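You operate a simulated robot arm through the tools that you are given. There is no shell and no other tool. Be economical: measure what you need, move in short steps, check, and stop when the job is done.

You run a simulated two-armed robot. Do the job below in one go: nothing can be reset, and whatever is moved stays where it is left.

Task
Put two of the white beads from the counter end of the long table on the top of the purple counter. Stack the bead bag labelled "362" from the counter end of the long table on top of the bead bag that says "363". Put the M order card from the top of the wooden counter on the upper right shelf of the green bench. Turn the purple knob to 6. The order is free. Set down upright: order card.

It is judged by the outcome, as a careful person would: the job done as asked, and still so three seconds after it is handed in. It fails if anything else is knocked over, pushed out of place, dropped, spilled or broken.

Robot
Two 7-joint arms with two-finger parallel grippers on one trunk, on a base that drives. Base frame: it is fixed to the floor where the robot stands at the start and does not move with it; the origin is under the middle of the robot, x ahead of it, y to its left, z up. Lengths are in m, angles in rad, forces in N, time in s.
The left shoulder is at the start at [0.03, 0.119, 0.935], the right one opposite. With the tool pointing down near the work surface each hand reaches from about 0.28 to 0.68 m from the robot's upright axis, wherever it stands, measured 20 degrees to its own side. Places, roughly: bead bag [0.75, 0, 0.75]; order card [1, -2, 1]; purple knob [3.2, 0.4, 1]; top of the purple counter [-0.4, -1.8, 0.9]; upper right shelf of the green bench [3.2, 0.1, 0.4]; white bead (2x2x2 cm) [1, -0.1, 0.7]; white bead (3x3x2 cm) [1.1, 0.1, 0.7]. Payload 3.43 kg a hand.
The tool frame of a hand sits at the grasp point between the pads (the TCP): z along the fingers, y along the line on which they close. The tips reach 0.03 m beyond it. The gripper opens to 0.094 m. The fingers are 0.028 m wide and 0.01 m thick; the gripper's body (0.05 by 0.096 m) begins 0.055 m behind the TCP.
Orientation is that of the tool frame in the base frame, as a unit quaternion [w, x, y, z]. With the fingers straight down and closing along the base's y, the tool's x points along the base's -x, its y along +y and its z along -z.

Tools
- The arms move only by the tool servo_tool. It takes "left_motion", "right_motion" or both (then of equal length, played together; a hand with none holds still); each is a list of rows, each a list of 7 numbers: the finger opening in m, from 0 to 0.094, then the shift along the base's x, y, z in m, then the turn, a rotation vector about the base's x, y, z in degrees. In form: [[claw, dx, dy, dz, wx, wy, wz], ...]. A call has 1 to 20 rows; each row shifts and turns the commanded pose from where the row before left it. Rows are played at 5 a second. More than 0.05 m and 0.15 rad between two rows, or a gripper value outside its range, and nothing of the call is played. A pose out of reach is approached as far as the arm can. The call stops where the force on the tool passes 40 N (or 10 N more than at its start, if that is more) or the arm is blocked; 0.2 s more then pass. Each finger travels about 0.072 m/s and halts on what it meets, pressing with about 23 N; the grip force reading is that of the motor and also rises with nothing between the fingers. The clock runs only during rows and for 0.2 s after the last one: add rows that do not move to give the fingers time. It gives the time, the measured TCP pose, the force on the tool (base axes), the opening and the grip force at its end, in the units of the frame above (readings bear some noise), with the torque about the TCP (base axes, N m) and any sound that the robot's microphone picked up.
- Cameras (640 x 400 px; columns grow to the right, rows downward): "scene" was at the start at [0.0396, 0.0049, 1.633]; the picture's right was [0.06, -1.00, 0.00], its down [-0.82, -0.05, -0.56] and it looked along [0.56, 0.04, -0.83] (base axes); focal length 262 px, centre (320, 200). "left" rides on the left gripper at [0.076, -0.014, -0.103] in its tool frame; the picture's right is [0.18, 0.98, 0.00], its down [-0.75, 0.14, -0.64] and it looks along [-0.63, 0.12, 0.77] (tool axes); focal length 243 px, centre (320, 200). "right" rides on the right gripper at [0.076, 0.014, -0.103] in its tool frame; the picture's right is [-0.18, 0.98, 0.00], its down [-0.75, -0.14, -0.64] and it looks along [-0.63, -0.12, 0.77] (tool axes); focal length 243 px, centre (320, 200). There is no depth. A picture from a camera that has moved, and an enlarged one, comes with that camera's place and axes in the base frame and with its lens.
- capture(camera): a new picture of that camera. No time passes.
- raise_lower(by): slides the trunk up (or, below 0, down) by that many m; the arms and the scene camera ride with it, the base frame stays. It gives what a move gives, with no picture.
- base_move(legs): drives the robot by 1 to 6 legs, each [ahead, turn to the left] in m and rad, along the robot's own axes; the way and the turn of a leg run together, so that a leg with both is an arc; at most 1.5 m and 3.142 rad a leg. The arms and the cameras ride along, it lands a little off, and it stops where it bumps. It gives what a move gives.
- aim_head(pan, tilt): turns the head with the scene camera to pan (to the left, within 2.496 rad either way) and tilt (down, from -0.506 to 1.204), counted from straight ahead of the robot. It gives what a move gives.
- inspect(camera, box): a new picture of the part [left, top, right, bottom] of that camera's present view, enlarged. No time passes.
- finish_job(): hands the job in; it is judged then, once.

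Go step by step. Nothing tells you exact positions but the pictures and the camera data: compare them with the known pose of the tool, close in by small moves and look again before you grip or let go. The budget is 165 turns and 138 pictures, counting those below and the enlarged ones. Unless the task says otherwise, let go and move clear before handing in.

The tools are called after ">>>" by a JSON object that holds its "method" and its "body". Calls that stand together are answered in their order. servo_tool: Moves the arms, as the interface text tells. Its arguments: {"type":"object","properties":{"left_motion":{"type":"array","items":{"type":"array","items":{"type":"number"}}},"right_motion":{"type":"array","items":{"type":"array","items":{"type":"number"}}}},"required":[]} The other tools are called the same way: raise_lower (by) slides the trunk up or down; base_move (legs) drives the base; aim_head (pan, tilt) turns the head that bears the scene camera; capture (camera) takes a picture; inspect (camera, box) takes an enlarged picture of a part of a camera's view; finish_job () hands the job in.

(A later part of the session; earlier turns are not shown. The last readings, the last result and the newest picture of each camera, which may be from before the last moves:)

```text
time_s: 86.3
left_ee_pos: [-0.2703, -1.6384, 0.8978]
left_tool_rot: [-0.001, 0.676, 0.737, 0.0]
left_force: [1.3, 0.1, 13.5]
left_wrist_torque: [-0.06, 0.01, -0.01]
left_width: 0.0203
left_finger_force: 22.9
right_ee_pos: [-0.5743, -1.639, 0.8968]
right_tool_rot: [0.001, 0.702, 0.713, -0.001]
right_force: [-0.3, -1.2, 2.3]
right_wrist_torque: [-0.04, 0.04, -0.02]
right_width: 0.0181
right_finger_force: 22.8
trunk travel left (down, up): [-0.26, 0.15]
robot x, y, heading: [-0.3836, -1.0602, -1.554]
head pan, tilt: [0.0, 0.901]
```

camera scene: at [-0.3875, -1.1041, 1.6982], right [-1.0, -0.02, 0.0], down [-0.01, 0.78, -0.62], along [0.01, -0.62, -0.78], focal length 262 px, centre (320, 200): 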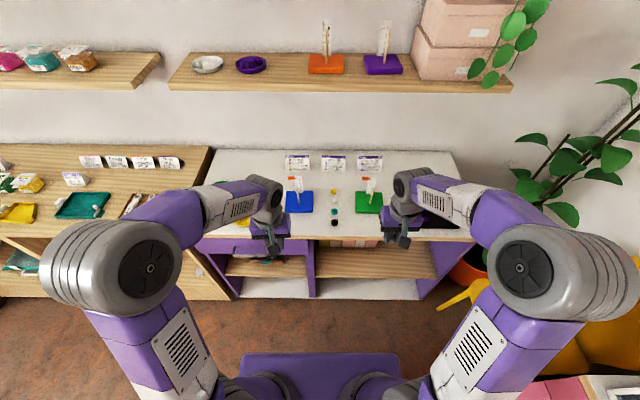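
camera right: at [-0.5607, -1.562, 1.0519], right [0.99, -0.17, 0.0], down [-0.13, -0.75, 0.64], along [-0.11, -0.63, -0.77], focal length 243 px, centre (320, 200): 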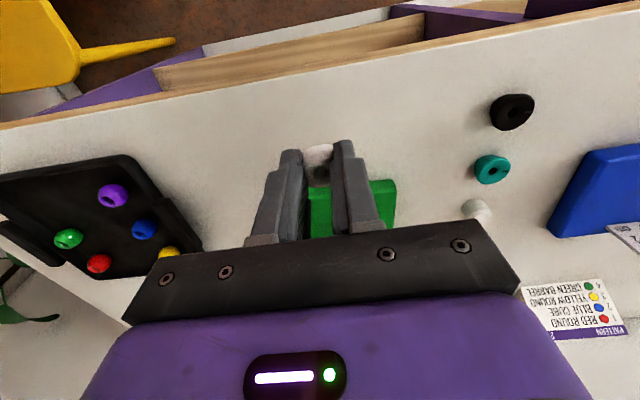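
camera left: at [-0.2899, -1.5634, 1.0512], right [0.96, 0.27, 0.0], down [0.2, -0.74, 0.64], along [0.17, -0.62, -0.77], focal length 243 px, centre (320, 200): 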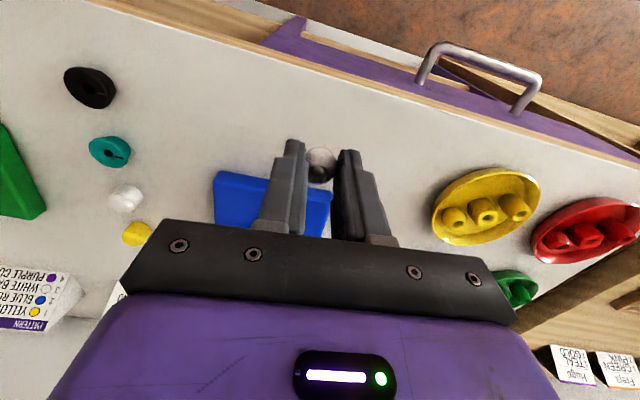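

Both beads touch the counter. I release gently and lift.

>>> {"method": "servo_tool", "body": {"left_motion": [[0.01, 0, 0, 0.002, 0, 0, 0], [0.03, 0, 0, 0, 0, 0, 0], [0.05, 0, 0, 0, 0, 0, 0], [0.05, 0, 0, 0, 0, 0, 0], [0.05, 0, 0, 0.03, 0, 0, 0], [0.05, 0, 0, 0.04, 0, 0, 0], [0.05, 0, 0.03, 0.04, 0, 0, 0], [0.05, 0, 0, 0, 0, 0, 0]], "right_motion": [[0.01, 0, 0, 0.0005, 0, 0, 0], [0.03, 0, 0, 0, 0, 0, 0], [0.05, 0, 0, 0, 0, 0, 0], [0.05, 0, 0, 0, 0, 0, 0], [0.05, 0, 0, 0.03, 0, 0, 0], [0.05, 0, 0, 0.04, 0, 0, 0], [0.05, 0, 0.03, 0.04, 0, 0, 0], [0.05, 0, 0, 0, 0, 0, 0]]}}

>>> {"method": "capture", "body": {"camera": "left"}}

>>> {"method": "capture", "body": {"camera": "right"}}

```text
time_s: 88.1
left_ee_pos: [-0.2677, -1.6082, 1.0068]
left_tool_rot: [-0.003, 0.676, 0.736, 0.003]
left_force: [0.4, 0.2, 0.0]
left_wrist_torque: [0.03, 0.0, 0.0]
left_width: 0.0501
left_finger_force: 0.1
right_ee_pos: [-0.5746, -1.6117, 1.006]
right_tool_rot: [0.0, 0.702, 0.713, 0.001]
right_force: [-0.5, -0.2, -0.2]
right_wrist_torque: [-0.01, -0.01, -0.02]
right_width: 0.0499
right_finger_force: 0.0
trunk travel left (down, up): [-0.26, 0.15]
robot x, y, heading: [-0.3886, -1.0587, -1.553]
head pan, tilt: [0.0, 0.901]
```

```text
80 pictures are left
camera left: at [-0.2889, -1.5356, 1.1101], right [0.96, 0.27, 0.0], down [0.2, -0.74, 0.64], along [0.17, -0.61, -0.77], focal length 243 px, centre (320, 200)
```

left: 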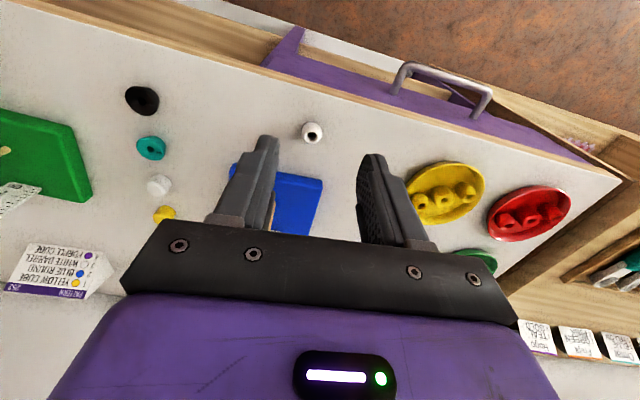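

```text
79 pictures are left
camera right: at [-0.5603, -1.5363, 1.1075], right [0.99, -0.17, 0.0], down [-0.13, -0.76, 0.64], along [-0.11, -0.63, -0.77], focal length 243 px, centre (320, 200)
```

right: 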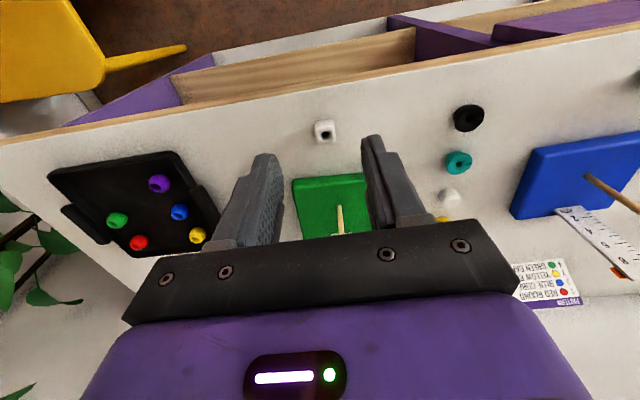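

Both beads stand on the purple counter. I back off and look at the wooden counter for the M order card.

>>> {"method": "base_move", "body": {"legs": [[-0.35, 0], [0, 0.9]]}}

>>> {"method": "aim_head", "body": {"pan": 0.0, "tilt": 0.5}}

>>> {"method": "capture", "body": {"camera": "scene"}}

```text
time_s: 92.6
left_ee_pos: [0.1087, -0.9596, 1.0076]
left_tool_rot: [-0.001, 0.291, 0.957, 0.001]
left_force: [-0.7, 0.8, 0.7]
left_wrist_torque: [-0.04, -0.01, 0.0]
left_width: 0.0501
left_finger_force: 0.1
right_ee_pos: [-0.0788, -1.1989, 1.0056]
right_tool_rot: [0.0, 0.325, 0.946, 0.0]
right_force: [0.5, 0.5, 0.3]
right_wrist_torque: [0.01, -0.06, 0.0]
right_width: 0.0497
right_finger_force: 0.0
trunk travel left (down, up): [-0.26, 0.15]
robot x, y, heading: [-0.3918, -0.7096, -0.664]
head pan, tilt: [0.0, 0.901]
```

```text
time_s: 93.5
left_ee_pos: [0.1079, -0.9593, 1.0084]
left_tool_rot: [-0.001, 0.292, 0.956, 0.0]
left_force: [0.2, -0.3, 0.1]
left_wrist_torque: [-0.02, 0.01, -0.01]
left_width: 0.05
left_finger_force: 0.1
right_ee_pos: [-0.0793, -1.2007, 1.0048]
right_tool_rot: [0.001, 0.325, 0.946, 0.0]
right_force: [0.2, 0.5, 0.2]
right_wrist_torque: [0.02, -0.02, 0.0]
right_width: 0.0501
right_finger_force: 0.0
trunk travel left (down, up): [-0.26, 0.15]
robot x, y, heading: [-0.3904, -0.7116, -0.663]
head pan, tilt: [0.0, 0.499]
```

```text
78 pictures are left
camera scene: at [-0.3454, -0.7455, 1.732], right [-0.61, -0.79, 0.0], down [-0.38, 0.29, -0.88], along [0.69, -0.54, -0.48], focal length 262 px, centre (320, 200)
```

scene: 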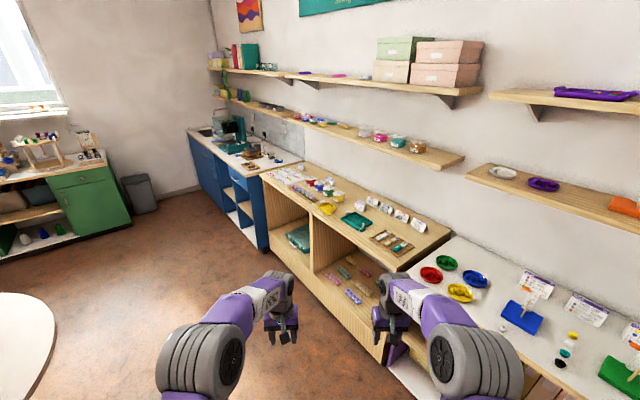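

>>> {"method": "inspect", "body": {"camera": "scene", "box": [260, 150, 450, 270]}}

```text
3.33 times, centred on (355, 210) of scene
camera zoom: at [-0.3454, -0.7455, 1.732], right [-0.61, -0.79, 0.0], down [-0.38, 0.29, -0.88], along [0.69, -0.54, -0.48], focal length 873 px, centre (203, 167)
```

zoom: 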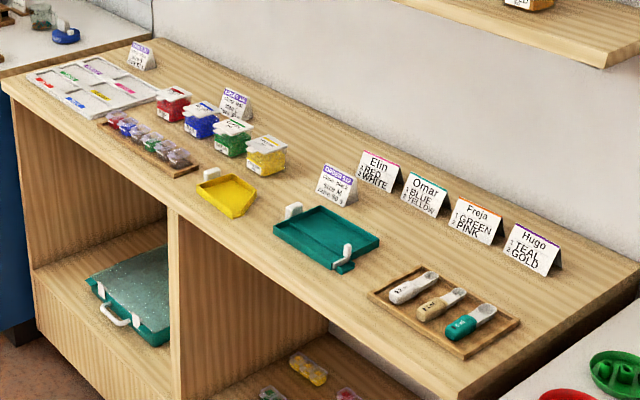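

Three purple-headed order cards stand on the wooden counter; the middle one (~[0.96,-1.86]) is likely the M. I drive over to face it.

>>> {"method": "base_move", "body": {"legs": [[0, 0.57], [1.45, 0], [0, -1.478]]}}

>>> {"method": "capture", "body": {"camera": "scene"}}

```text
time_s: 105.9
left_ee_pos: [1.1834, -1.3884, 1.0082]
left_tool_rot: [-0.002, 0.674, 0.738, 0.001]
left_force: [-0.2, -0.8, -0.2]
left_wrist_torque: [0.01, 0.01, 0.03]
left_width: 0.05
left_finger_force: 0.1
right_ee_pos: [0.8778, -1.3955, 1.0058]
right_tool_rot: [0.001, 0.7, 0.714, 0.0]
right_force: [-0.1, 0.6, 0.2]
right_wrist_torque: [-0.04, 0.0, 0.02]
right_width: 0.0499
right_finger_force: 0.1
trunk travel left (down, up): [-0.26, 0.15]
robot x, y, heading: [1.0653, -0.8455, -1.551]
head pan, tilt: [0.0, 0.499]
```

```text
76 pictures are left
camera scene: at [1.0623, -0.903, 1.7321], right [-1.0, -0.02, 0.0], down [-0.01, 0.48, -0.88], along [0.02, -0.88, -0.48], focal length 262 px, centre (320, 200)
```

scene: 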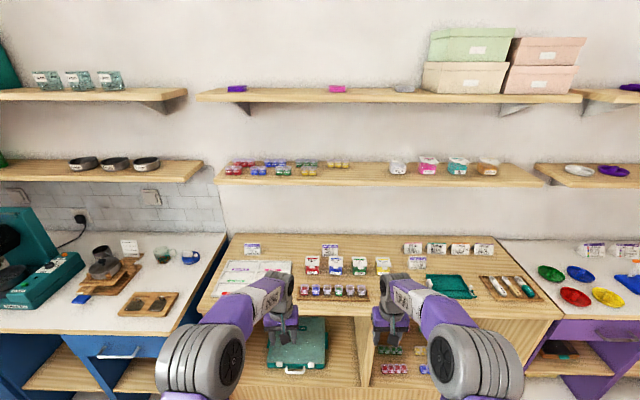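

>>> {"method": "inspect", "body": {"camera": "scene", "box": [220, 230, 360, 310]}}

>>> {"method": "inspect", "body": {"camera": "scene", "box": [380, 235, 500, 305]}}

```text
4.57 times, centred on (290, 270) of scene
camera zoom: at [1.0623, -0.903, 1.7321], right [-1.0, -0.02, 0.0], down [-0.01, 0.48, -0.88], along [0.02, -0.88, -0.48], focal length 1197 px, centre (457, -120)
```

zoom: 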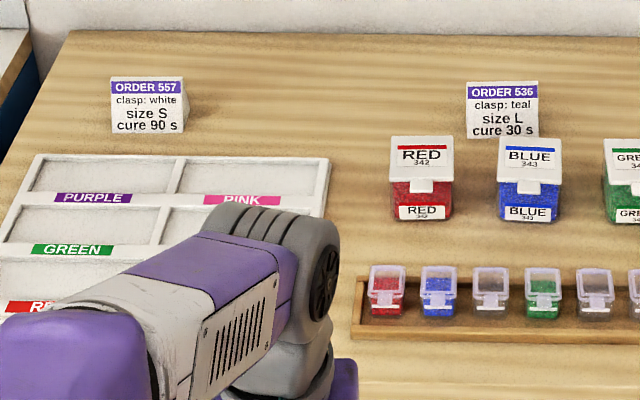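

```text
5.33 times, centred on (440, 270) of scene
camera zoom: at [1.0623, -0.903, 1.7321], right [-1.0, -0.02, 0.0], down [-0.01, 0.48, -0.88], along [0.02, -0.88, -0.48], focal length 1397 px, centre (-320, -173)
```

zoom: 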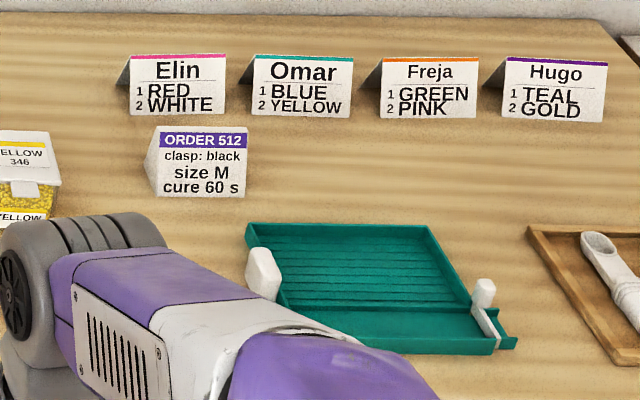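

The third card, "ORDER 512 … size M", is the one, at about [0.65, -1.80]; it's ~7.3 cm wide. I raise the trunk for clearance and shift the base so the card lies in front of my right arm.

>>> {"method": "raise_lower", "body": {"by": 0.1}}

>>> {"method": "base_move", "body": {"legs": [[0, -0.787], [0.38, 0], [0, 0.767]]}}

>>> {"method": "aim_head", "body": {"pan": 0.0, "tilt": 0.85}}

>>> {"method": "capture", "body": {"camera": "scene"}}

>>> {"method": "capture", "body": {"camera": "right"}}

```text
time_s: 107.2
left_ee_pos: [1.183, -1.3917, 1.1075]
left_tool_rot: [-0.001, 0.674, 0.739, 0.001]
left_force: [0.3, -0.5, -0.2]
left_wrist_torque: [0.0, 0.01, -0.01]
left_width: 0.0496
left_finger_force: 0.0
right_ee_pos: [0.8781, -1.395, 1.106]
right_tool_rot: [0.0, 0.7, 0.714, -0.001]
right_force: [-0.4, 0.3, -0.1]
right_wrist_torque: [-0.05, 0.01, 0.02]
right_width: 0.05
right_finger_force: 0.0
trunk travel left (down, up): [-0.36, 0.05]
robot x, y, heading: [1.0621, -0.8424, -1.55]
head pan, tilt: [0.0, 0.499]
```

```text
time_s: 113.7
left_ee_pos: [0.9059, -1.6683, 1.1089]
left_tool_rot: [-0.001, 0.682, 0.731, 0.001]
left_force: [1.4, -0.3, 0.3]
left_wrist_torque: [0.0, 0.01, -0.02]
left_width: 0.0499
left_finger_force: 0.0
right_ee_pos: [0.6015, -1.6693, 1.1061]
right_tool_rot: [0.001, 0.707, 0.707, 0.0]
right_force: [0.9, -0.1, -0.2]
right_wrist_torque: [-0.01, 0.0, 0.01]
right_width: 0.0501
right_finger_force: 0.0
trunk travel left (down, up): [-0.36, 0.05]
robot x, y, heading: [0.7997, -1.1199, -1.57]
head pan, tilt: [0.0, 0.499]
```

```text
time_s: 114.6
left_ee_pos: [0.9054, -1.6688, 1.1081]
left_tool_rot: [-0.002, 0.682, 0.731, 0.001]
left_force: [0.1, -0.3, -0.6]
left_wrist_torque: [0.05, 0.0, 0.01]
left_width: 0.0501
left_finger_force: 0.0
right_ee_pos: [0.5993, -1.6676, 1.1053]
right_tool_rot: [0.001, 0.707, 0.707, 0.0]
right_force: [0.2, -0.5, 0.0]
right_wrist_torque: [0.02, 0.0, 0.03]
right_width: 0.0498
right_finger_force: 0.1
trunk travel left (down, up): [-0.36, 0.05]
robot x, y, heading: [0.7934, -1.1197, -1.574]
head pan, tilt: [0.0, 0.85]
```

```text
73 pictures are left
camera scene: at [0.7949, -1.1668, 1.8022], right [-1.0, 0.0, 0.0], down [0.0, 0.75, -0.66], along [0.0, -0.66, -0.75], focal length 262 px, centre (320, 200)
```

scene: 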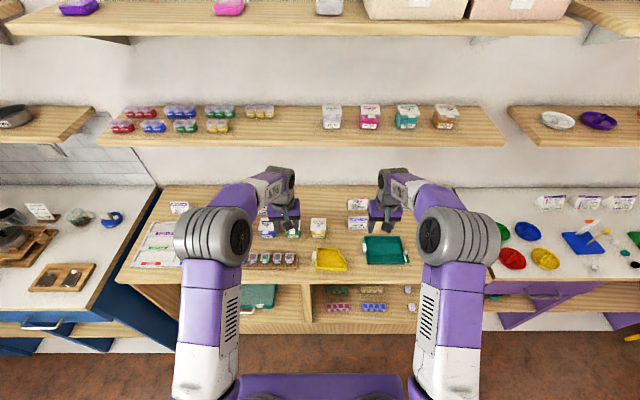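

```text
72 pictures are left
camera right: at [0.6155, -1.5916, 1.2084], right [0.98, -0.18, 0.0], down [-0.14, -0.75, 0.64], along [-0.12, -0.63, -0.77], focal length 243 px, centre (320, 200)
```

right: 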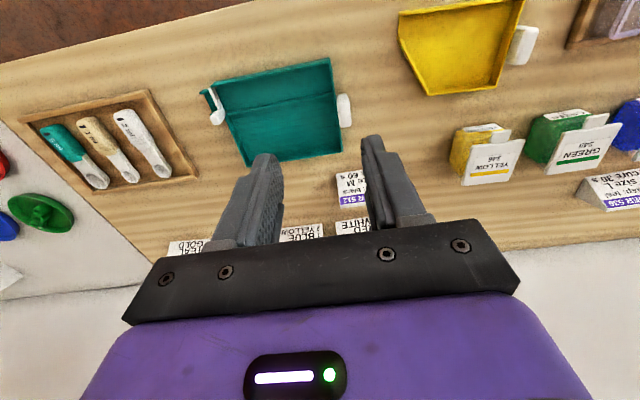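

I tilt the right hand 45° forward in front of the card, opened fully, to grip its sides.

>>> {"method": "servo_tool", "body": {"right_motion": [[0.06, 0.01, 0.01, 0, -7.5, 0, 0], [0.075, 0.01, 0.01, 0, -7.5, 0, 0], [0.094, 0.01, 0.01, 0, -7.5, 0, 0], [0.094, 0.01, 0.01, 0, -7.5, 0, 0], [0.094, 0.01, 0.01, -0.01, -7.5, 0, 0], [0.094, 0, 0, -0.01, -7.5, 0, 0], [0.094, 0, 0, 0, 0, 0, 0]]}}

>>> {"method": "capture", "body": {"camera": "right"}}

```text
time_s: 116.2
left_ee_pos: [0.9037, -1.6685, 1.1081]
left_tool_rot: [0.0, 0.682, 0.731, 0.001]
left_force: [0.3, -0.1, 0.0]
left_wrist_torque: [-0.02, -0.01, -0.01]
left_width: 0.0499
left_finger_force: 0.0
right_ee_pos: [0.649, -1.6169, 1.0856]
right_tool_rot: [0.271, 0.653, 0.653, -0.271]
right_force: [0.1, 0.1, -0.2]
right_wrist_torque: [0.0, -0.02, -0.01]
right_width: 0.0941
right_finger_force: 0.1
trunk travel left (down, up): [-0.36, 0.05]
robot x, y, heading: [0.7955, -1.1185, -1.572]
head pan, tilt: [0.0, 0.85]
```

```text
71 pictures are left
camera right: at [0.6653, -1.4913, 1.1044], right [0.98, -0.13, 0.13], down [-0.14, -0.08, 0.99], along [-0.12, -0.99, -0.09], focal length 243 px, centre (320, 200)
```

right: 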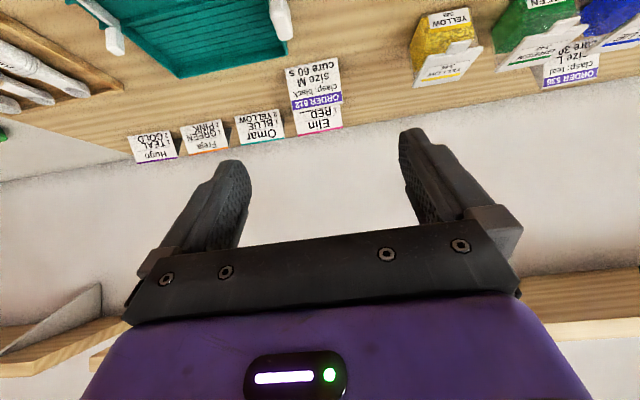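

Card centre about [0.641, -1.815], counter top z≈0.885, card ~5.5 cm high. I approach to just above-front of it.

>>> {"method": "servo_tool", "body": {"right_motion": [[0.094, -0.002, -0.036, -0.015, 0, 0, 0], [0.094, -0.002, -0.036, -0.025, 0, 0, 0], [0.094, -0.002, -0.036, -0.025, 0, 0, 0], [0.094, -0.002, -0.035, -0.03, 0, 0, 0], [0.094, 0, 0, 0, 0, 0, 0]]}}

>>> {"method": "capture", "body": {"camera": "right"}}

>>> {"method": "inspect", "body": {"camera": "scene", "box": [290, 170, 450, 290]}}

```text
time_s: 117.4
left_ee_pos: [0.9054, -1.667, 1.108]
left_tool_rot: [-0.002, 0.681, 0.732, 0.001]
left_force: [-0.2, 0.4, 1.2]
left_wrist_torque: [0.0, -0.01, 0.02]
left_width: 0.0498
left_finger_force: 0.1
right_ee_pos: [0.6414, -1.7595, 0.9888]
right_tool_rot: [0.271, 0.653, 0.653, -0.271]
right_force: [0.9, -1.0, 0.6]
right_wrist_torque: [0.02, -0.02, 0.06]
right_width: 0.0941
right_finger_force: 0.1
trunk travel left (down, up): [-0.36, 0.05]
robot x, y, heading: [0.7966, -1.1174, -1.573]
head pan, tilt: [0.0, 0.85]
```

```text
70 pictures are left
camera right: at [0.6578, -1.6336, 1.0092], right [0.98, -0.13, 0.13], down [-0.14, -0.08, 0.99], along [-0.12, -0.99, -0.1], focal length 243 px, centre (320, 200)
```

right: 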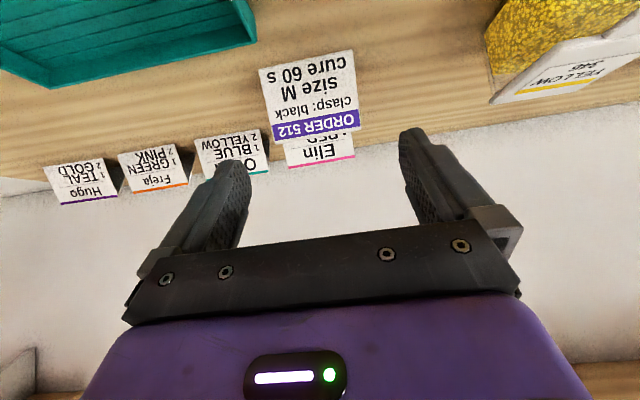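

```text
3.33 times, centred on (370, 230) of scene
camera zoom: at [0.7954, -1.1654, 1.8022], right [-1.0, 0.0, 0.0], down [0.0, 0.75, -0.66], along [0.0, -0.66, -0.75], focal length 873 px, centre (153, 100)
```

zoom: 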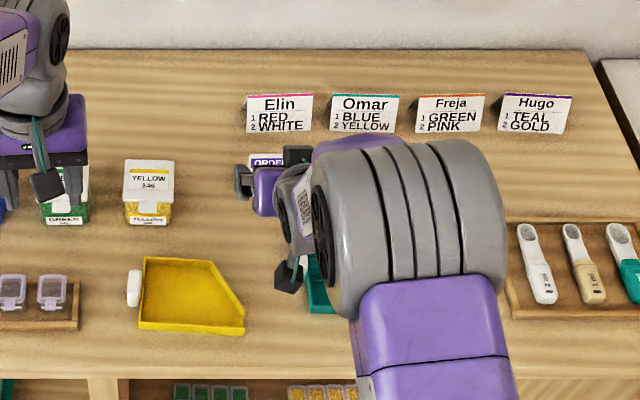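

Aligned. I advance along the finger direction so the pads straddle the card, then check.

>>> {"method": "servo_tool", "body": {"right_motion": [[0.094, -0.002, -0.022, -0.025, 0, 0, 0], [0.094, 0, -0.022, -0.023, 0, 0, 0], [0.094, 0, -0.018, -0.018, 0, 0, 0], [0.094, 0, 0, 0, 0, 0, 0]]}}

>>> {"method": "capture", "body": {"camera": "right"}}

```text
time_s: 118.4
left_ee_pos: [0.9057, -1.668, 1.1081]
left_tool_rot: [-0.001, 0.682, 0.731, 0.001]
left_force: [0.9, 0.5, -0.2]
left_wrist_torque: [0.01, -0.02, 0.04]
left_width: 0.05
left_finger_force: 0.1
right_ee_pos: [0.6392, -1.8227, 0.9246]
right_tool_rot: [0.271, 0.653, 0.653, -0.271]
right_force: [0.8, -0.6, -0.3]
right_wrist_torque: [0.02, -0.01, -0.02]
right_width: 0.0939
right_finger_force: 0.0
trunk travel left (down, up): [-0.36, 0.05]
robot x, y, heading: [0.7954, -1.1207, -1.574]
head pan, tilt: [0.0, 0.85]
```

```text
68 pictures are left
camera right: at [0.6549, -1.696, 0.9433], right [0.98, -0.13, 0.13], down [-0.14, -0.08, 0.99], along [-0.12, -0.99, -0.1], focal length 243 px, centre (320, 200)
```

right: 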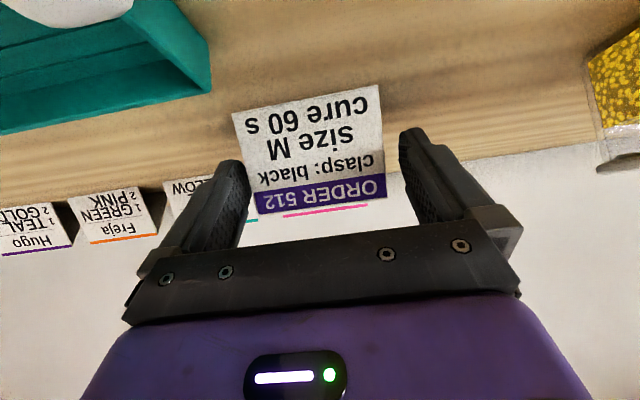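

>>> {"method": "servo_tool", "body": {"right_motion": [[0.08, 0, 0, 0, 0, 0, 0], [0.06, 0, 0, 0, 0, 0, 0], [0.06, 0, 0, 0, 0, 0, 0]]}}

>>> {"method": "capture", "body": {"camera": "right"}}

```text
time_s: 119.2
left_ee_pos: [0.9055, -1.6689, 1.1081]
left_tool_rot: [-0.001, 0.682, 0.731, 0.002]
left_force: [-0.3, 0.3, -0.2]
left_wrist_torque: [0.0, 0.03, 0.0]
left_width: 0.05
left_finger_force: 0.0
right_ee_pos: [0.6397, -1.8225, 0.9246]
right_tool_rot: [0.27, 0.654, 0.653, -0.27]
right_force: [0.7, 0.3, 0.4]
right_wrist_torque: [0.04, 0.02, -0.04]
right_width: 0.0754
right_finger_force: 23.4
trunk travel left (down, up): [-0.36, 0.05]
robot x, y, heading: [0.7967, -1.1175, -1.57]
head pan, tilt: [0.0, 0.85]
```

```text
67 pictures are left
camera right: at [0.6547, -1.6962, 0.9431], right [0.98, -0.13, 0.13], down [-0.14, -0.08, 0.99], along [-0.12, -0.99, -0.1], focal length 243 px, centre (320, 200)
```

right: 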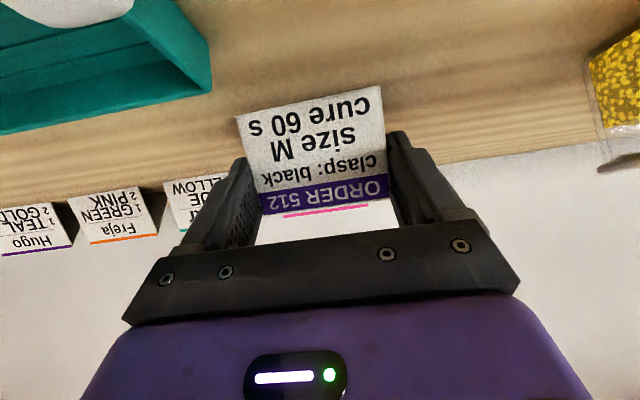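

Card gripped (7.5 cm). Lift straight up, then draw back.

>>> {"method": "servo_tool", "body": {"right_motion": [[0.06, 0, 0, 0.02, 0, 0, 0], [0.06, 0, 0, 0.03, 0, 0, 0], [0.06, 0, 0.01, 0.04, 0, 0, 0], [0.06, 0, 0.03, 0.03, 0, 0, 0], [0.06, 0, 0.04, 0.02, 0, 0, 0], [0.06, 0, 0.04, 0, 0, 0, 0], [0.06, 0, 0.04, 0, 0, 0, 0], [0.06, 0, 0.03, 0, 0, 0, 0], [0.06, 0, 0, 0, 0, 0, 0]]}}

>>> {"method": "capture", "body": {"camera": "right"}}

>>> {"method": "capture", "body": {"camera": "scene"}}

```text
time_s: 121.2
left_ee_pos: [0.9055, -1.6691, 1.1081]
left_tool_rot: [-0.001, 0.682, 0.731, 0.001]
left_force: [-0.2, 0.0, -0.2]
left_wrist_torque: [0.04, 0.01, -0.02]
left_width: 0.0499
left_finger_force: 0.1
right_ee_pos: [0.6405, -1.6337, 1.0656]
right_tool_rot: [0.27, 0.653, 0.653, -0.27]
right_force: [0.1, 0.3, -0.6]
right_wrist_torque: [-0.02, 0.0, -0.02]
right_width: 0.0746
right_finger_force: 22.2
trunk travel left (down, up): [-0.36, 0.05]
robot x, y, heading: [0.7991, -1.1197, -1.574]
head pan, tilt: [0.0, 0.85]
```

```text
66 pictures are left
camera right: at [0.6566, -1.5066, 1.0846], right [0.98, -0.13, 0.13], down [-0.14, -0.08, 0.99], along [-0.12, -0.99, -0.1], focal length 243 px, centre (320, 200)
```

right: 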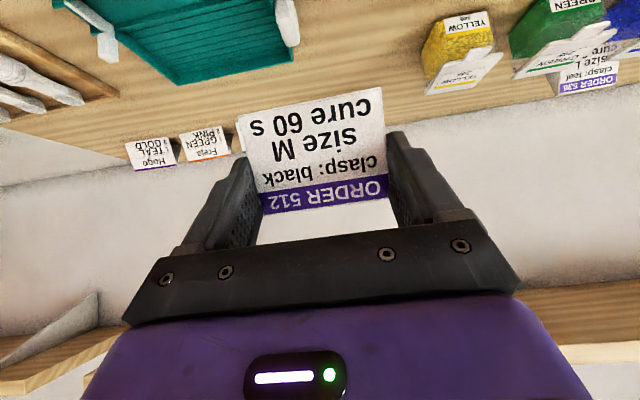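

```text
65 pictures are left
camera scene: at [0.795, -1.1674, 1.8021], right [-1.0, 0.0, 0.0], down [0.0, 0.75, -0.66], along [0.0, -0.66, -0.75], focal length 262 px, centre (320, 200)
```

scene: 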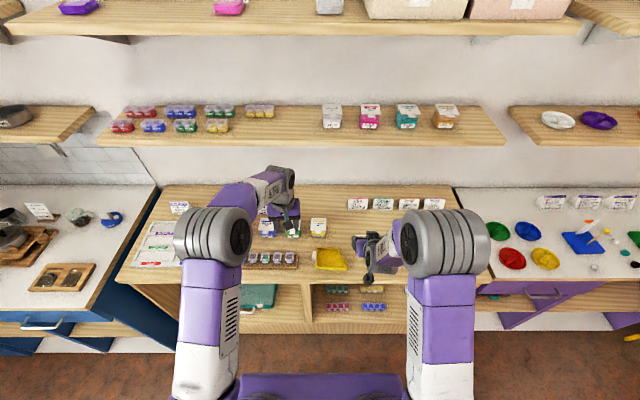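

The M card is securely held and upright. I back off and drive toward the green bench.

>>> {"method": "base_move", "body": {"legs": [[-0.35, 0], [0, 1.573], [1.2, 0], [0, 1.197]]}}

>>> {"method": "aim_head", "body": {"pan": -0.9, "tilt": 0.5}}

>>> {"method": "capture", "body": {"camera": "scene"}}

>>> {"method": "capture", "body": {"camera": "right"}}

```text
time_s: 136.0
left_ee_pos: [2.1012, -0.2179, 1.1084]
left_tool_rot: [-0.001, -0.594, 0.804, 0.0]
left_force: [-0.8, 0.3, -0.4]
left_wrist_torque: [0.01, 0.02, -0.01]
left_width: 0.0499
left_finger_force: 0.0
right_ee_pos: [2.3345, -0.3464, 1.066]
right_tool_rot: [0.316, -0.522, 0.762, 0.217]
right_force: [0.6, -0.7, -0.2]
right_wrist_torque: [-0.02, -0.03, -0.04]
right_width: 0.0745
right_finger_force: 23.4
trunk travel left (down, up): [-0.36, 0.05]
robot x, y, heading: [2.0071, -0.7672, 1.205]
head pan, tilt: [0.0, 0.85]
```

```text
time_s: 137.2
left_ee_pos: [2.1016, -0.2177, 1.1076]
left_tool_rot: [-0.002, -0.594, 0.804, -0.002]
left_force: [0.9, -0.4, -0.2]
left_wrist_torque: [-0.01, 0.01, -0.02]
left_width: 0.05
left_finger_force: 0.1
right_ee_pos: [2.3359, -0.3475, 1.0664]
right_tool_rot: [0.316, -0.523, 0.762, 0.217]
right_force: [0.1, -0.3, 0.8]
right_wrist_torque: [-0.01, 0.01, 0.0]
right_width: 0.0744
right_finger_force: 23.1
trunk travel left (down, up): [-0.36, 0.05]
robot x, y, heading: [2.0051, -0.77, 1.201]
head pan, tilt: [-0.901, 0.499]
```

```text
64 pictures are left
camera scene: at [2.0791, -0.7701, 1.8321], right [0.3, -0.95, 0.0], down [-0.46, -0.14, -0.88], along [0.84, 0.26, -0.48], focal length 262 px, centre (320, 200)
```

scene: 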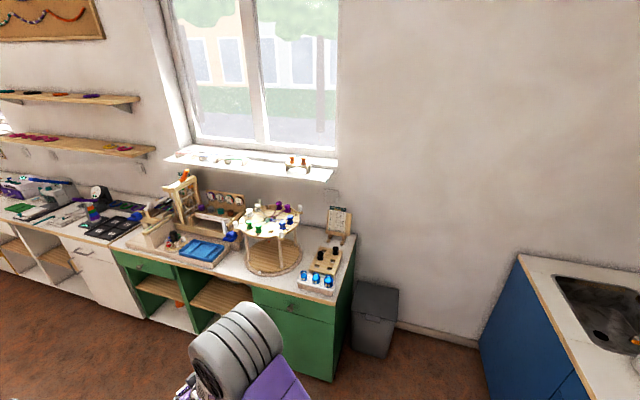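

```text
63 pictures are left
camera right: at [2.2774, -0.4589, 1.0846], right [-0.87, 0.47, 0.13], down [0.16, 0.02, 0.99], along [0.47, 0.88, -0.1], focal length 243 px, centre (320, 200)
```

right: 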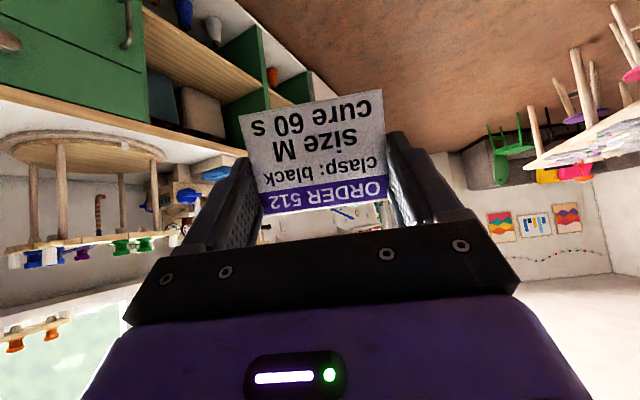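

>>> {"method": "base_move", "body": {"legs": [[1.06, 0], [0, -1.201]]}}

>>> {"method": "aim_head", "body": {"pan": 0.0, "tilt": 0.75}}

>>> {"method": "capture", "body": {"camera": "scene"}}

```text
time_s: 145.7
left_ee_pos: [2.9313, 0.3367, 1.1082]
left_tool_rot: [-0.001, -0.04, 0.999, 0.0]
left_force: [0.1, -0.2, -0.5]
left_wrist_torque: [-0.02, -0.02, 0.01]
left_width: 0.05
left_finger_force: 0.0
right_ee_pos: [2.8986, 0.0725, 1.0669]
right_tool_rot: [0.382, -0.004, 0.924, 0.002]
right_force: [-0.3, -0.2, 0.0]
right_wrist_torque: [0.02, 0.0, -0.02]
right_width: 0.0743
right_finger_force: 23.1
trunk travel left (down, up): [-0.36, 0.05]
robot x, y, heading: [2.3832, 0.2235, 0.006]
head pan, tilt: [-0.901, 0.499]
```

```text
time_s: 146.9
left_ee_pos: [2.9313, 0.3372, 1.109]
left_tool_rot: [-0.002, -0.038, 0.999, 0.0]
left_force: [0.4, -0.6, 1.0]
left_wrist_torque: [0.01, -0.01, 0.0]
left_width: 0.0499
left_finger_force: 0.1
right_ee_pos: [2.8977, 0.0723, 1.0663]
right_tool_rot: [0.383, -0.003, 0.924, 0.001]
right_force: [-0.1, 1.4, 0.2]
right_wrist_torque: [-0.01, 0.04, 0.03]
right_width: 0.0742
right_finger_force: 23.2
trunk travel left (down, up): [-0.36, 0.05]
robot x, y, heading: [2.3831, 0.2268, 0.008]
head pan, tilt: [0.0, 0.75]
```

```text
62 pictures are left
camera scene: at [2.434, 0.2253, 1.8101], right [0.01, -1.0, 0.0], down [-0.68, 0.0, -0.73], along [0.73, 0.01, -0.68], focal length 262 px, centre (320, 200)
```

scene: 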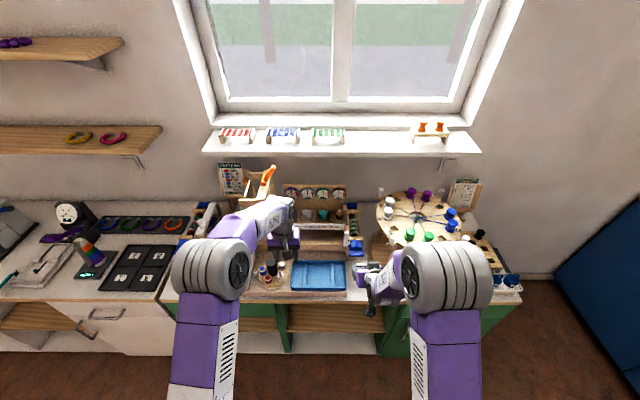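

I retract both hands away from the bench (the left one hovers close to the loom), then lower the trunk.

>>> {"method": "servo_tool", "body": {"left_motion": [[0.05, -0.03, 0, 0.0, 0, 0, 0], [0.05, -0.04, 0.01, 0.0, 0, 0, 0], [0.05, -0.04, 0.01, 0, 0, 0, 0], [0.05, -0.04, 0.02, 0, 0, 0, 0], [0.05, -0.04, 0.02, 0, 0, 0, 0], [0.05, -0.03, 0, 0, 0, 0, 0], [0.05, 0, 0, 0, 0, 0, 0]], "right_motion": [[0.06, -0.02, 0, 0.0, 0, 0, 0], [0.06, -0.03, 0, 0.0, 0, 0, 0], [0.06, -0.03, 0, 0, 0, 0, 0], [0.06, -0.03, 0, 0, 0, 0, 0], [0.06, -0.03, 0, 0, 0, 0, 0], [0.06, -0.02, 0, 0, 0, 0, 0], [0.06, 0, 0, 0, 0, 0, 0]]}}

>>> {"method": "capture", "body": {"camera": "scene"}}

```text
time_s: 148.5
left_ee_pos: [2.7128, 0.3968, 1.1071]
left_tool_rot: [-0.002, -0.039, 0.999, 0.0]
left_force: [-0.2, -0.2, -0.8]
left_wrist_torque: [-0.01, 0.04, -0.01]
left_width: 0.0501
left_finger_force: 0.0
right_ee_pos: [2.802, 0.0775, 1.0588]
right_tool_rot: [0.383, -0.004, 0.924, 0.002]
right_force: [0.0, 0.1, -0.8]
right_wrist_torque: [0.02, 0.0, -0.01]
right_width: 0.0742
right_finger_force: 23.1
right hand out of reach, approached as far as the arm can: row 4, 5, 6
trunk travel left (down, up): [-0.36, 0.05]
robot x, y, heading: [2.3806, 0.2235, 0.007]
head pan, tilt: [0.0, 0.75]
```

```text
61 pictures are left
camera scene: at [2.4348, 0.2255, 1.8101], right [0.01, -1.0, 0.0], down [-0.68, -0.01, -0.73], along [0.73, 0.01, -0.68], focal length 262 px, centre (320, 200)
```

scene: 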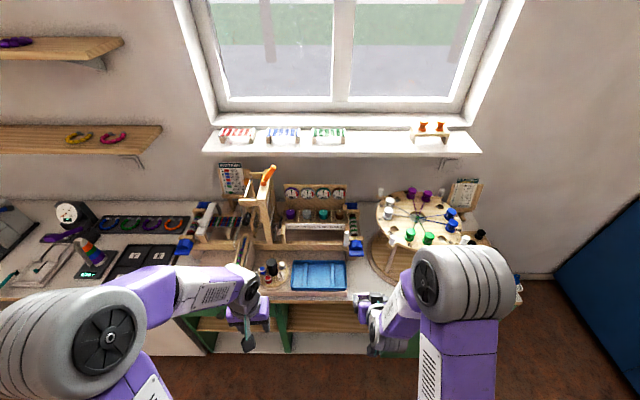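

>>> {"method": "raise_lower", "body": {"by": -0.36}}

>>> {"method": "aim_head", "body": {"pan": 0.0, "tilt": 0.85}}

>>> {"method": "capture", "body": {"camera": "scene"}}

>>> {"method": "capture", "body": {"camera": "right"}}

>>> {"method": "capture", "body": {"camera": "left"}}

```text
time_s: 152.0
left_ee_pos: [2.7124, 0.3988, 0.7479]
left_tool_rot: [-0.002, -0.039, 0.999, -0.001]
left_force: [-0.2, -0.8, -0.6]
left_wrist_torque: [-0.02, 0.01, -0.03]
left_width: 0.05
left_finger_force: 0.2
right_ee_pos: [2.8008, 0.0788, 0.6985]
right_tool_rot: [0.383, -0.004, 0.924, 0.002]
right_force: [0.1, -1.0, 0.1]
right_wrist_torque: [-0.02, 0.01, -0.01]
right_width: 0.0745
right_finger_force: 22.9
trunk travel left (down, up): [0.0, 0.41]
robot x, y, heading: [2.3809, 0.2193, 0.008]
head pan, tilt: [0.0, 0.75]
```

```text
time_s: 152.6
left_ee_pos: [2.7124, 0.3977, 0.7482]
left_tool_rot: [-0.001, -0.039, 0.999, 0.001]
left_force: [-0.2, -0.8, 0.6]
left_wrist_torque: [0.0, -0.01, 0.01]
left_width: 0.0503
left_finger_force: 0.0
right_ee_pos: [2.8014, 0.0773, 0.6982]
right_tool_rot: [0.383, -0.004, 0.924, 0.002]
right_force: [0.5, -0.2, 0.3]
right_wrist_torque: [0.03, 0.0, -0.01]
right_width: 0.0743
right_finger_force: 23.3
trunk travel left (down, up): [0.0, 0.41]
robot x, y, heading: [2.3874, 0.2234, 0.013]
head pan, tilt: [0.0, 0.85]
```

```text
60 pictures are left
camera scene: at [2.4293, 0.2253, 1.4421], right [0.01, -1.0, 0.0], down [-0.75, -0.01, -0.66], along [0.66, 0.01, -0.75], focal length 262 px, centre (320, 200)
```

scene: 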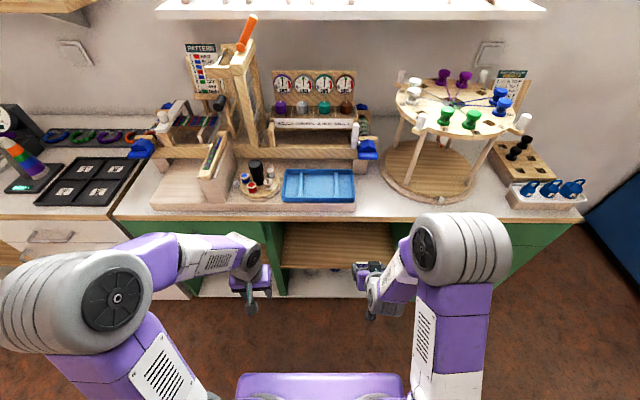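

```text
59 pictures are left
camera right: at [2.6761, 0.0911, 0.717], right [0.12, 0.98, 0.13], down [0.08, -0.14, 0.99], along [0.99, -0.11, -0.1], focal length 243 px, centre (320, 200)
```

right: 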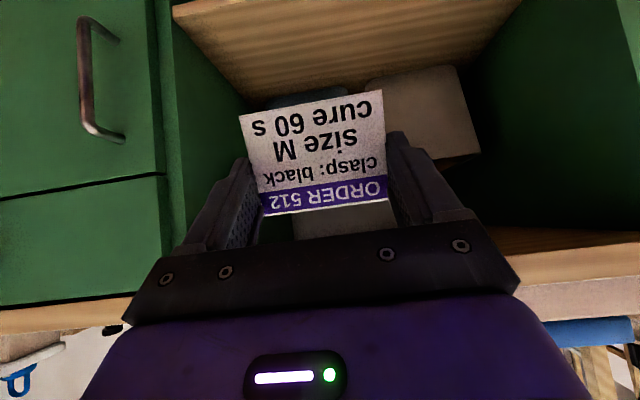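

```text
58 pictures are left
camera left: at [2.6386, 0.376, 0.8507], right [-0.26, 0.97, 0.0], down [0.74, 0.2, 0.64], along [0.62, 0.17, -0.77], focal length 243 px, centre (320, 200)
```

left: 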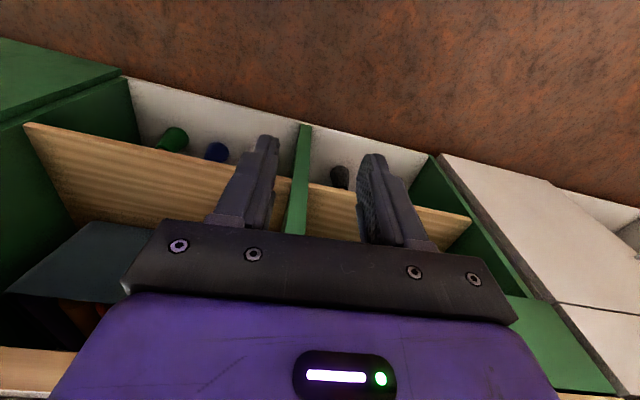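

The upper right shelf (board top at about z 0.385, y −0.12…0.43, free ledge x 2.97…3.28 before the bins) is in front of the right hand. I lower the hand before the bench first.

>>> {"method": "servo_tool", "body": {"right_motion": [[0.06, 0, 0, -0.03, 0, 0, 0], [0.06, 0, 0, -0.04, 0, 0, 0], [0.06, 0, 0, -0.04, 0, 0, 0], [0.06, 0, 0, -0.04, 0, 0, 0], [0.06, 0, 0, -0.03, 0, 0, 0], [0.06, 0, 0, 0, 0, 0, 0]]}}

>>> {"method": "base_move", "body": {"legs": [[0.08, 0]]}}

>>> {"method": "capture", "body": {"camera": "right"}}

>>> {"method": "capture", "body": {"camera": "scene"}}

```text
time_s: 154.0
left_ee_pos: [2.7122, 0.3976, 0.7463]
left_tool_rot: [-0.002, -0.039, 0.999, 0.001]
left_force: [-0.8, -0.6, 0.0]
left_wrist_torque: [0.01, 0.0, -0.01]
left_width: 0.0501
left_finger_force: 0.1
right_ee_pos: [2.8027, 0.0782, 0.5175]
right_tool_rot: [0.382, -0.004, 0.924, 0.002]
right_force: [-0.5, -0.6, -1.1]
right_wrist_torque: [-0.03, 0.0, -0.03]
right_width: 0.0744
right_finger_force: 22.6
trunk travel left (down, up): [0.0, 0.41]
robot x, y, heading: [2.3816, 0.2237, 0.009]
head pan, tilt: [0.0, 0.85]
```

```text
time_s: 155.1
left_ee_pos: [2.7928, 0.3984, 0.7473]
left_tool_rot: [-0.002, -0.039, 0.999, 0.001]
left_force: [0.4, -0.5, 0.9]
left_wrist_torque: [0.02, 0.0, -0.01]
left_width: 0.0501
left_finger_force: 0.1
right_ee_pos: [2.8819, 0.0797, 0.5182]
right_tool_rot: [0.382, -0.003, 0.924, 0.002]
right_force: [-0.9, -0.1, 0.3]
right_wrist_torque: [0.03, -0.01, 0.01]
right_width: 0.0745
right_finger_force: 22.6
trunk travel left (down, up): [0.0, 0.41]
robot x, y, heading: [2.4669, 0.2273, 0.004]
head pan, tilt: [0.0, 0.85]
```

```text
57 pictures are left
camera right: at [2.7567, 0.0922, 0.5367], right [0.12, 0.98, 0.13], down [0.08, -0.14, 0.99], along [0.99, -0.11, -0.1], focal length 243 px, centre (320, 200)
```

right: 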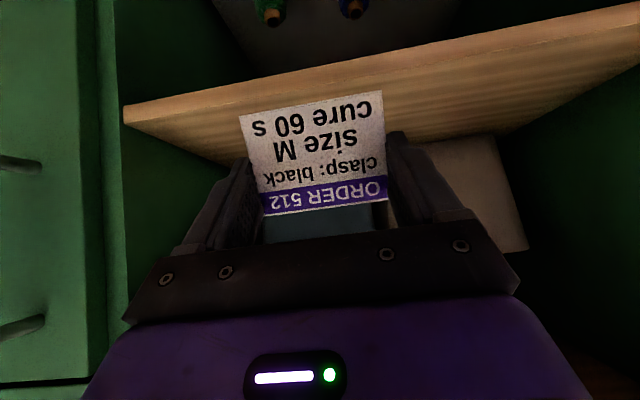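

```text
56 pictures are left
camera scene: at [2.5099, 0.2259, 1.4421], right [0.01, -1.0, 0.0], down [-0.75, -0.01, -0.66], along [0.66, 0.01, -0.75], focal length 262 px, centre (320, 200)
```

scene: 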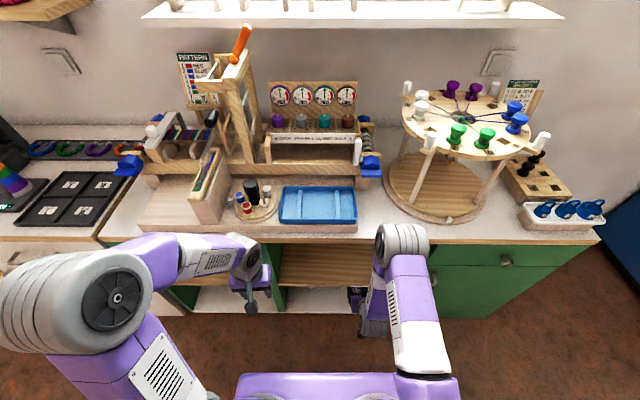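

Shelf top is about z 0.412. I move the card forward over it with ~4 cm clearance.

>>> {"method": "servo_tool", "body": {"right_motion": [[0.06, 0.03, 0, -0.004, 0, 0, 0], [0.06, 0.035, 0, -0.004, 0, 0, 0], [0.06, 0.035, 0, -0.004, 0, 0, 0], [0.06, 0.035, 0, -0.004, 0, 0, 0], [0.06, 0.035, 0, 0, 0, 0, 0], [0.06, 0.018, 0, 0, 0, 0, 0], [0.06, 0, 0, 0, 0, 0, 0]]}}

>>> {"method": "capture", "body": {"camera": "right"}}

>>> {"method": "inspect", "body": {"camera": "scene", "box": [260, 210, 440, 330]}}

```text
time_s: 156.7
left_ee_pos: [2.791, 0.3969, 0.7473]
left_tool_rot: [-0.002, -0.038, 0.999, 0.0]
left_force: [-0.7, -0.2, 0.2]
left_wrist_torque: [0.02, -0.02, 0.01]
left_width: 0.0499
left_finger_force: 0.1
right_ee_pos: [3.0691, 0.0792, 0.5014]
right_tool_rot: [0.383, -0.003, 0.924, 0.002]
right_force: [0.2, 0.4, -0.4]
right_wrist_torque: [0.03, 0.02, 0.01]
right_width: 0.0745
right_finger_force: 22.4
trunk travel left (down, up): [0.0, 0.41]
robot x, y, heading: [2.4646, 0.2268, 0.004]
head pan, tilt: [0.0, 0.85]
```

```text
55 pictures are left
camera right: at [2.9434, 0.0914, 0.5208], right [0.12, 0.98, 0.13], down [0.08, -0.14, 0.99], along [0.99, -0.11, -0.1], focal length 243 px, centre (320, 200)
```

right: 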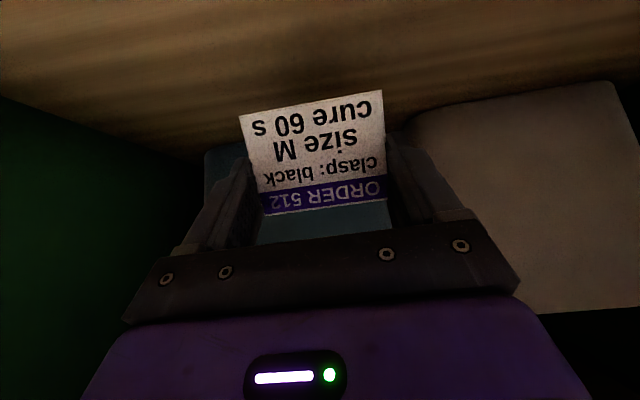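

```text
3.33 times, centred on (350, 270) of scene
camera zoom: at [2.5077, 0.2259, 1.4421], right [0.01, -1.0, 0.0], down [-0.75, -0.01, -0.66], along [0.66, 0.0, -0.75], focal length 873 px, centre (220, -33)
```

zoom: 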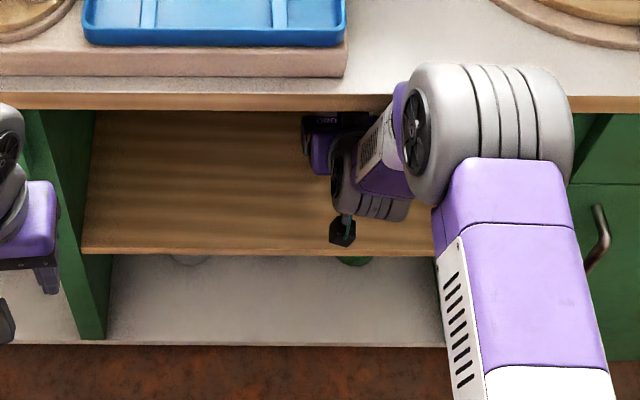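

>>> {"method": "servo_tool", "body": {"right_motion": [[0.06, 0, 0, -0.015, 0, 0, 0], [0.06, 0, 0, -0.015, 0, 0, 0], [0.06, 0, 0, -0.007, 0, 0, 0], [0.06, 0, 0, 0, 0, 0, 0]]}}

>>> {"method": "servo_tool", "body": {"right_motion": [[0.06, 0, 0, -0.002, 0, 0, 0], [0.06, 0, 0, -0.002, 0, 0, 0], [0.06, 0, 0, -0.001, 0, 0, 0], [0.06, 0, 0, 0, 0, 0, 0]]}}

>>> {"method": "capture", "body": {"camera": "right"}}

```text
time_s: 157.7
left_ee_pos: [2.7916, 0.3985, 0.748]
left_tool_rot: [-0.002, -0.038, 0.999, 0.0]
left_force: [0.8, 0.6, -0.7]
left_wrist_torque: [-0.01, -0.02, -0.01]
left_width: 0.0501
left_finger_force: 0.0
right_ee_pos: [3.0699, 0.0797, 0.4647]
right_tool_rot: [0.383, -0.003, 0.924, 0.002]
right_force: [-0.3, -0.2, 0.0]
right_wrist_torque: [-0.01, 0.01, -0.02]
right_width: 0.0742
right_finger_force: 22.9
trunk travel left (down, up): [0.0, 0.41]
robot x, y, heading: [2.4629, 0.2281, 0.005]
head pan, tilt: [0.0, 0.85]
```

```text
time_s: 158.7
left_ee_pos: [2.791, 0.3983, 0.7488]
left_tool_rot: [-0.001, -0.038, 0.999, 0.0]
left_force: [-0.6, 0.5, -0.6]
left_wrist_torque: [-0.02, 0.0, -0.03]
left_width: 0.0499
left_finger_force: 0.1
right_ee_pos: [3.0709, 0.0792, 0.4636]
right_tool_rot: [0.386, -0.005, 0.922, 0.003]
right_force: [-3.0, 0.2, 23.6]
right_wrist_torque: [-0.03, -0.26, 0.01]
right_width: 0.0746
right_finger_force: 22.7
trunk travel left (down, up): [0.0, 0.41]
robot x, y, heading: [2.465, 0.2264, 0.011]
head pan, tilt: [0.0, 0.85]
```

```text
53 pictures are left
camera right: at [2.9458, 0.0923, 0.4812], right [0.12, 0.98, 0.13], down [0.07, -0.14, 0.99], along [0.99, -0.11, -0.09], focal length 243 px, centre (320, 200)
```

right: 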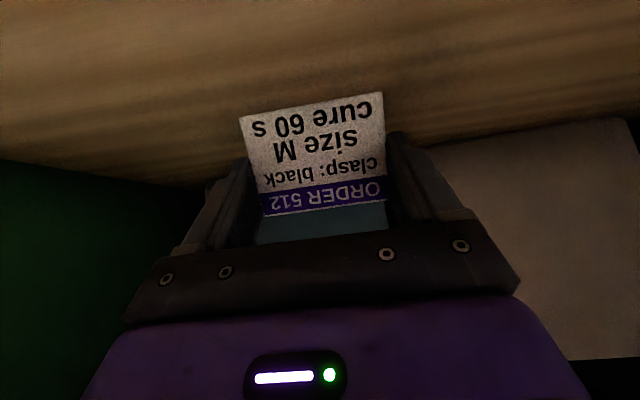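

Card touches the shelf (24 N). I ease off the load, release, and withdraw along the fingers.

>>> {"method": "servo_tool", "body": {"right_motion": [[0.06, 0, 0, 0.0035, 0, 0, 0], [0.06, 0, 0, 0, 0, 0, 0]]}}

>>> {"method": "servo_tool", "body": {"right_motion": [[0.08, 0, 0, 0, 0, 0, 0], [0.094, 0, 0, 0, 0, 0, 0], [0.094, 0, 0, 0, 0, 0, 0], [0.094, 0, 0, 0, 0, 0, 0]]}}

>>> {"method": "capture", "body": {"camera": "right"}}

```text
time_s: 159.3
left_ee_pos: [2.7908, 0.3995, 0.7479]
left_tool_rot: [-0.002, -0.038, 0.999, 0.001]
left_force: [-1.3, 0.1, -0.3]
left_wrist_torque: [-0.02, -0.04, -0.02]
left_width: 0.0498
left_finger_force: 0.0
right_ee_pos: [3.0695, 0.0786, 0.4646]
right_tool_rot: [0.383, -0.004, 0.924, 0.002]
right_force: [4.3, 0.1, 10.8]
right_wrist_torque: [-0.03, -0.48, 0.03]
right_width: 0.0743
right_finger_force: 22.9
trunk travel left (down, up): [0.0, 0.41]
robot x, y, heading: [2.4667, 0.2244, 0.007]
head pan, tilt: [0.0, 0.85]
```

```text
time_s: 160.3
left_ee_pos: [2.7921, 0.3978, 0.7471]
left_tool_rot: [-0.002, -0.038, 0.999, 0.0]
left_force: [-0.1, 0.7, 0.4]
left_wrist_torque: [-0.02, -0.03, 0.03]
left_width: 0.05
left_finger_force: 0.1
right_ee_pos: [3.069, 0.0783, 0.4632]
right_tool_rot: [0.382, -0.003, 0.924, 0.002]
right_force: [0.2, -0.2, 1.5]
right_wrist_torque: [0.02, 0.04, 0.02]
right_width: 0.0941
right_finger_force: 0.0
trunk travel left (down, up): [0.0, 0.41]
robot x, y, heading: [2.4635, 0.2274, 0.005]
head pan, tilt: [0.0, 0.85]
```

```text
52 pictures are left
camera right: at [2.9444, 0.0923, 0.4823], right [0.12, 0.98, 0.13], down [0.08, -0.14, 0.99], along [0.99, -0.11, -0.1], focal length 243 px, centre (320, 200)
```

right: 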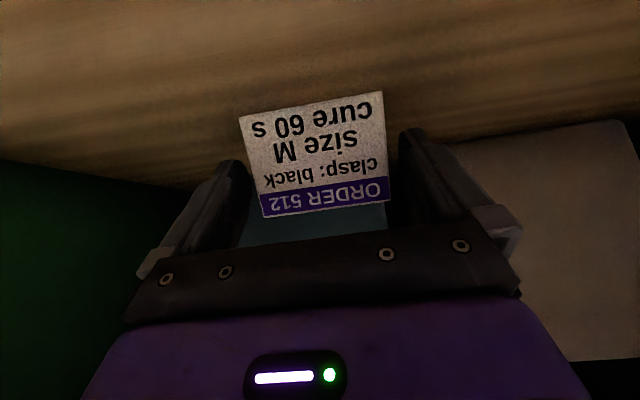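

>>> {"method": "servo_tool", "body": {"right_motion": [[0.094, -0.015, 0, 0.015, 0, 0, 0], [0.094, -0.025, 0, 0.02, 0, 0, 0], [0.094, -0.035, 0, 0.01, 0, 0, 0], [0.094, -0.035, 0, 0.0, 0, 0, 0], [0.094, -0.035, 0, 0, 0, 0, 0], [0.094, -0.035, 0, 0, 0, 0, 0], [0.094, 0, 0, 0, 0, 0, 0]]}}

>>> {"method": "capture", "body": {"camera": "right"}}

```text
time_s: 161.9
left_ee_pos: [2.7924, 0.3976, 0.7478]
left_tool_rot: [-0.001, -0.038, 0.999, 0.0]
left_force: [0.2, -0.5, -0.5]
left_wrist_torque: [-0.01, 0.01, 0.02]
left_width: 0.0499
left_finger_force: 0.0
right_ee_pos: [2.8905, 0.0793, 0.5079]
right_tool_rot: [0.382, -0.002, 0.924, 0.001]
right_force: [-0.4, 0.3, 0.2]
right_wrist_torque: [0.01, 0.06, 0.0]
right_width: 0.0939
right_finger_force: 0.0
trunk travel left (down, up): [0.0, 0.41]
robot x, y, heading: [2.467, 0.2252, 0.005]
head pan, tilt: [0.0, 0.85]
```

```text
51 pictures are left
camera right: at [2.7642, 0.0923, 0.5278], right [0.12, 0.98, 0.13], down [0.08, -0.14, 0.99], along [0.99, -0.11, -0.1], focal length 243 px, centre (320, 200)
```

right: 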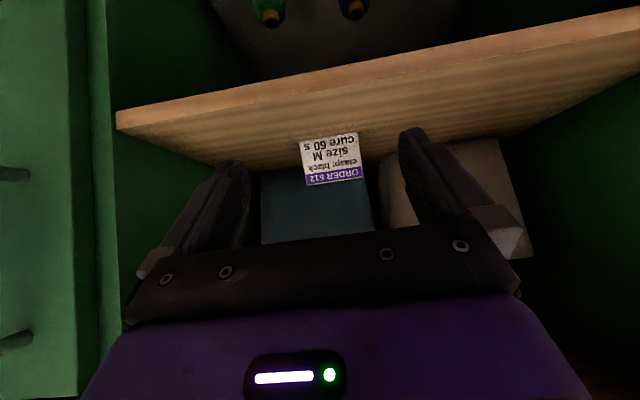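

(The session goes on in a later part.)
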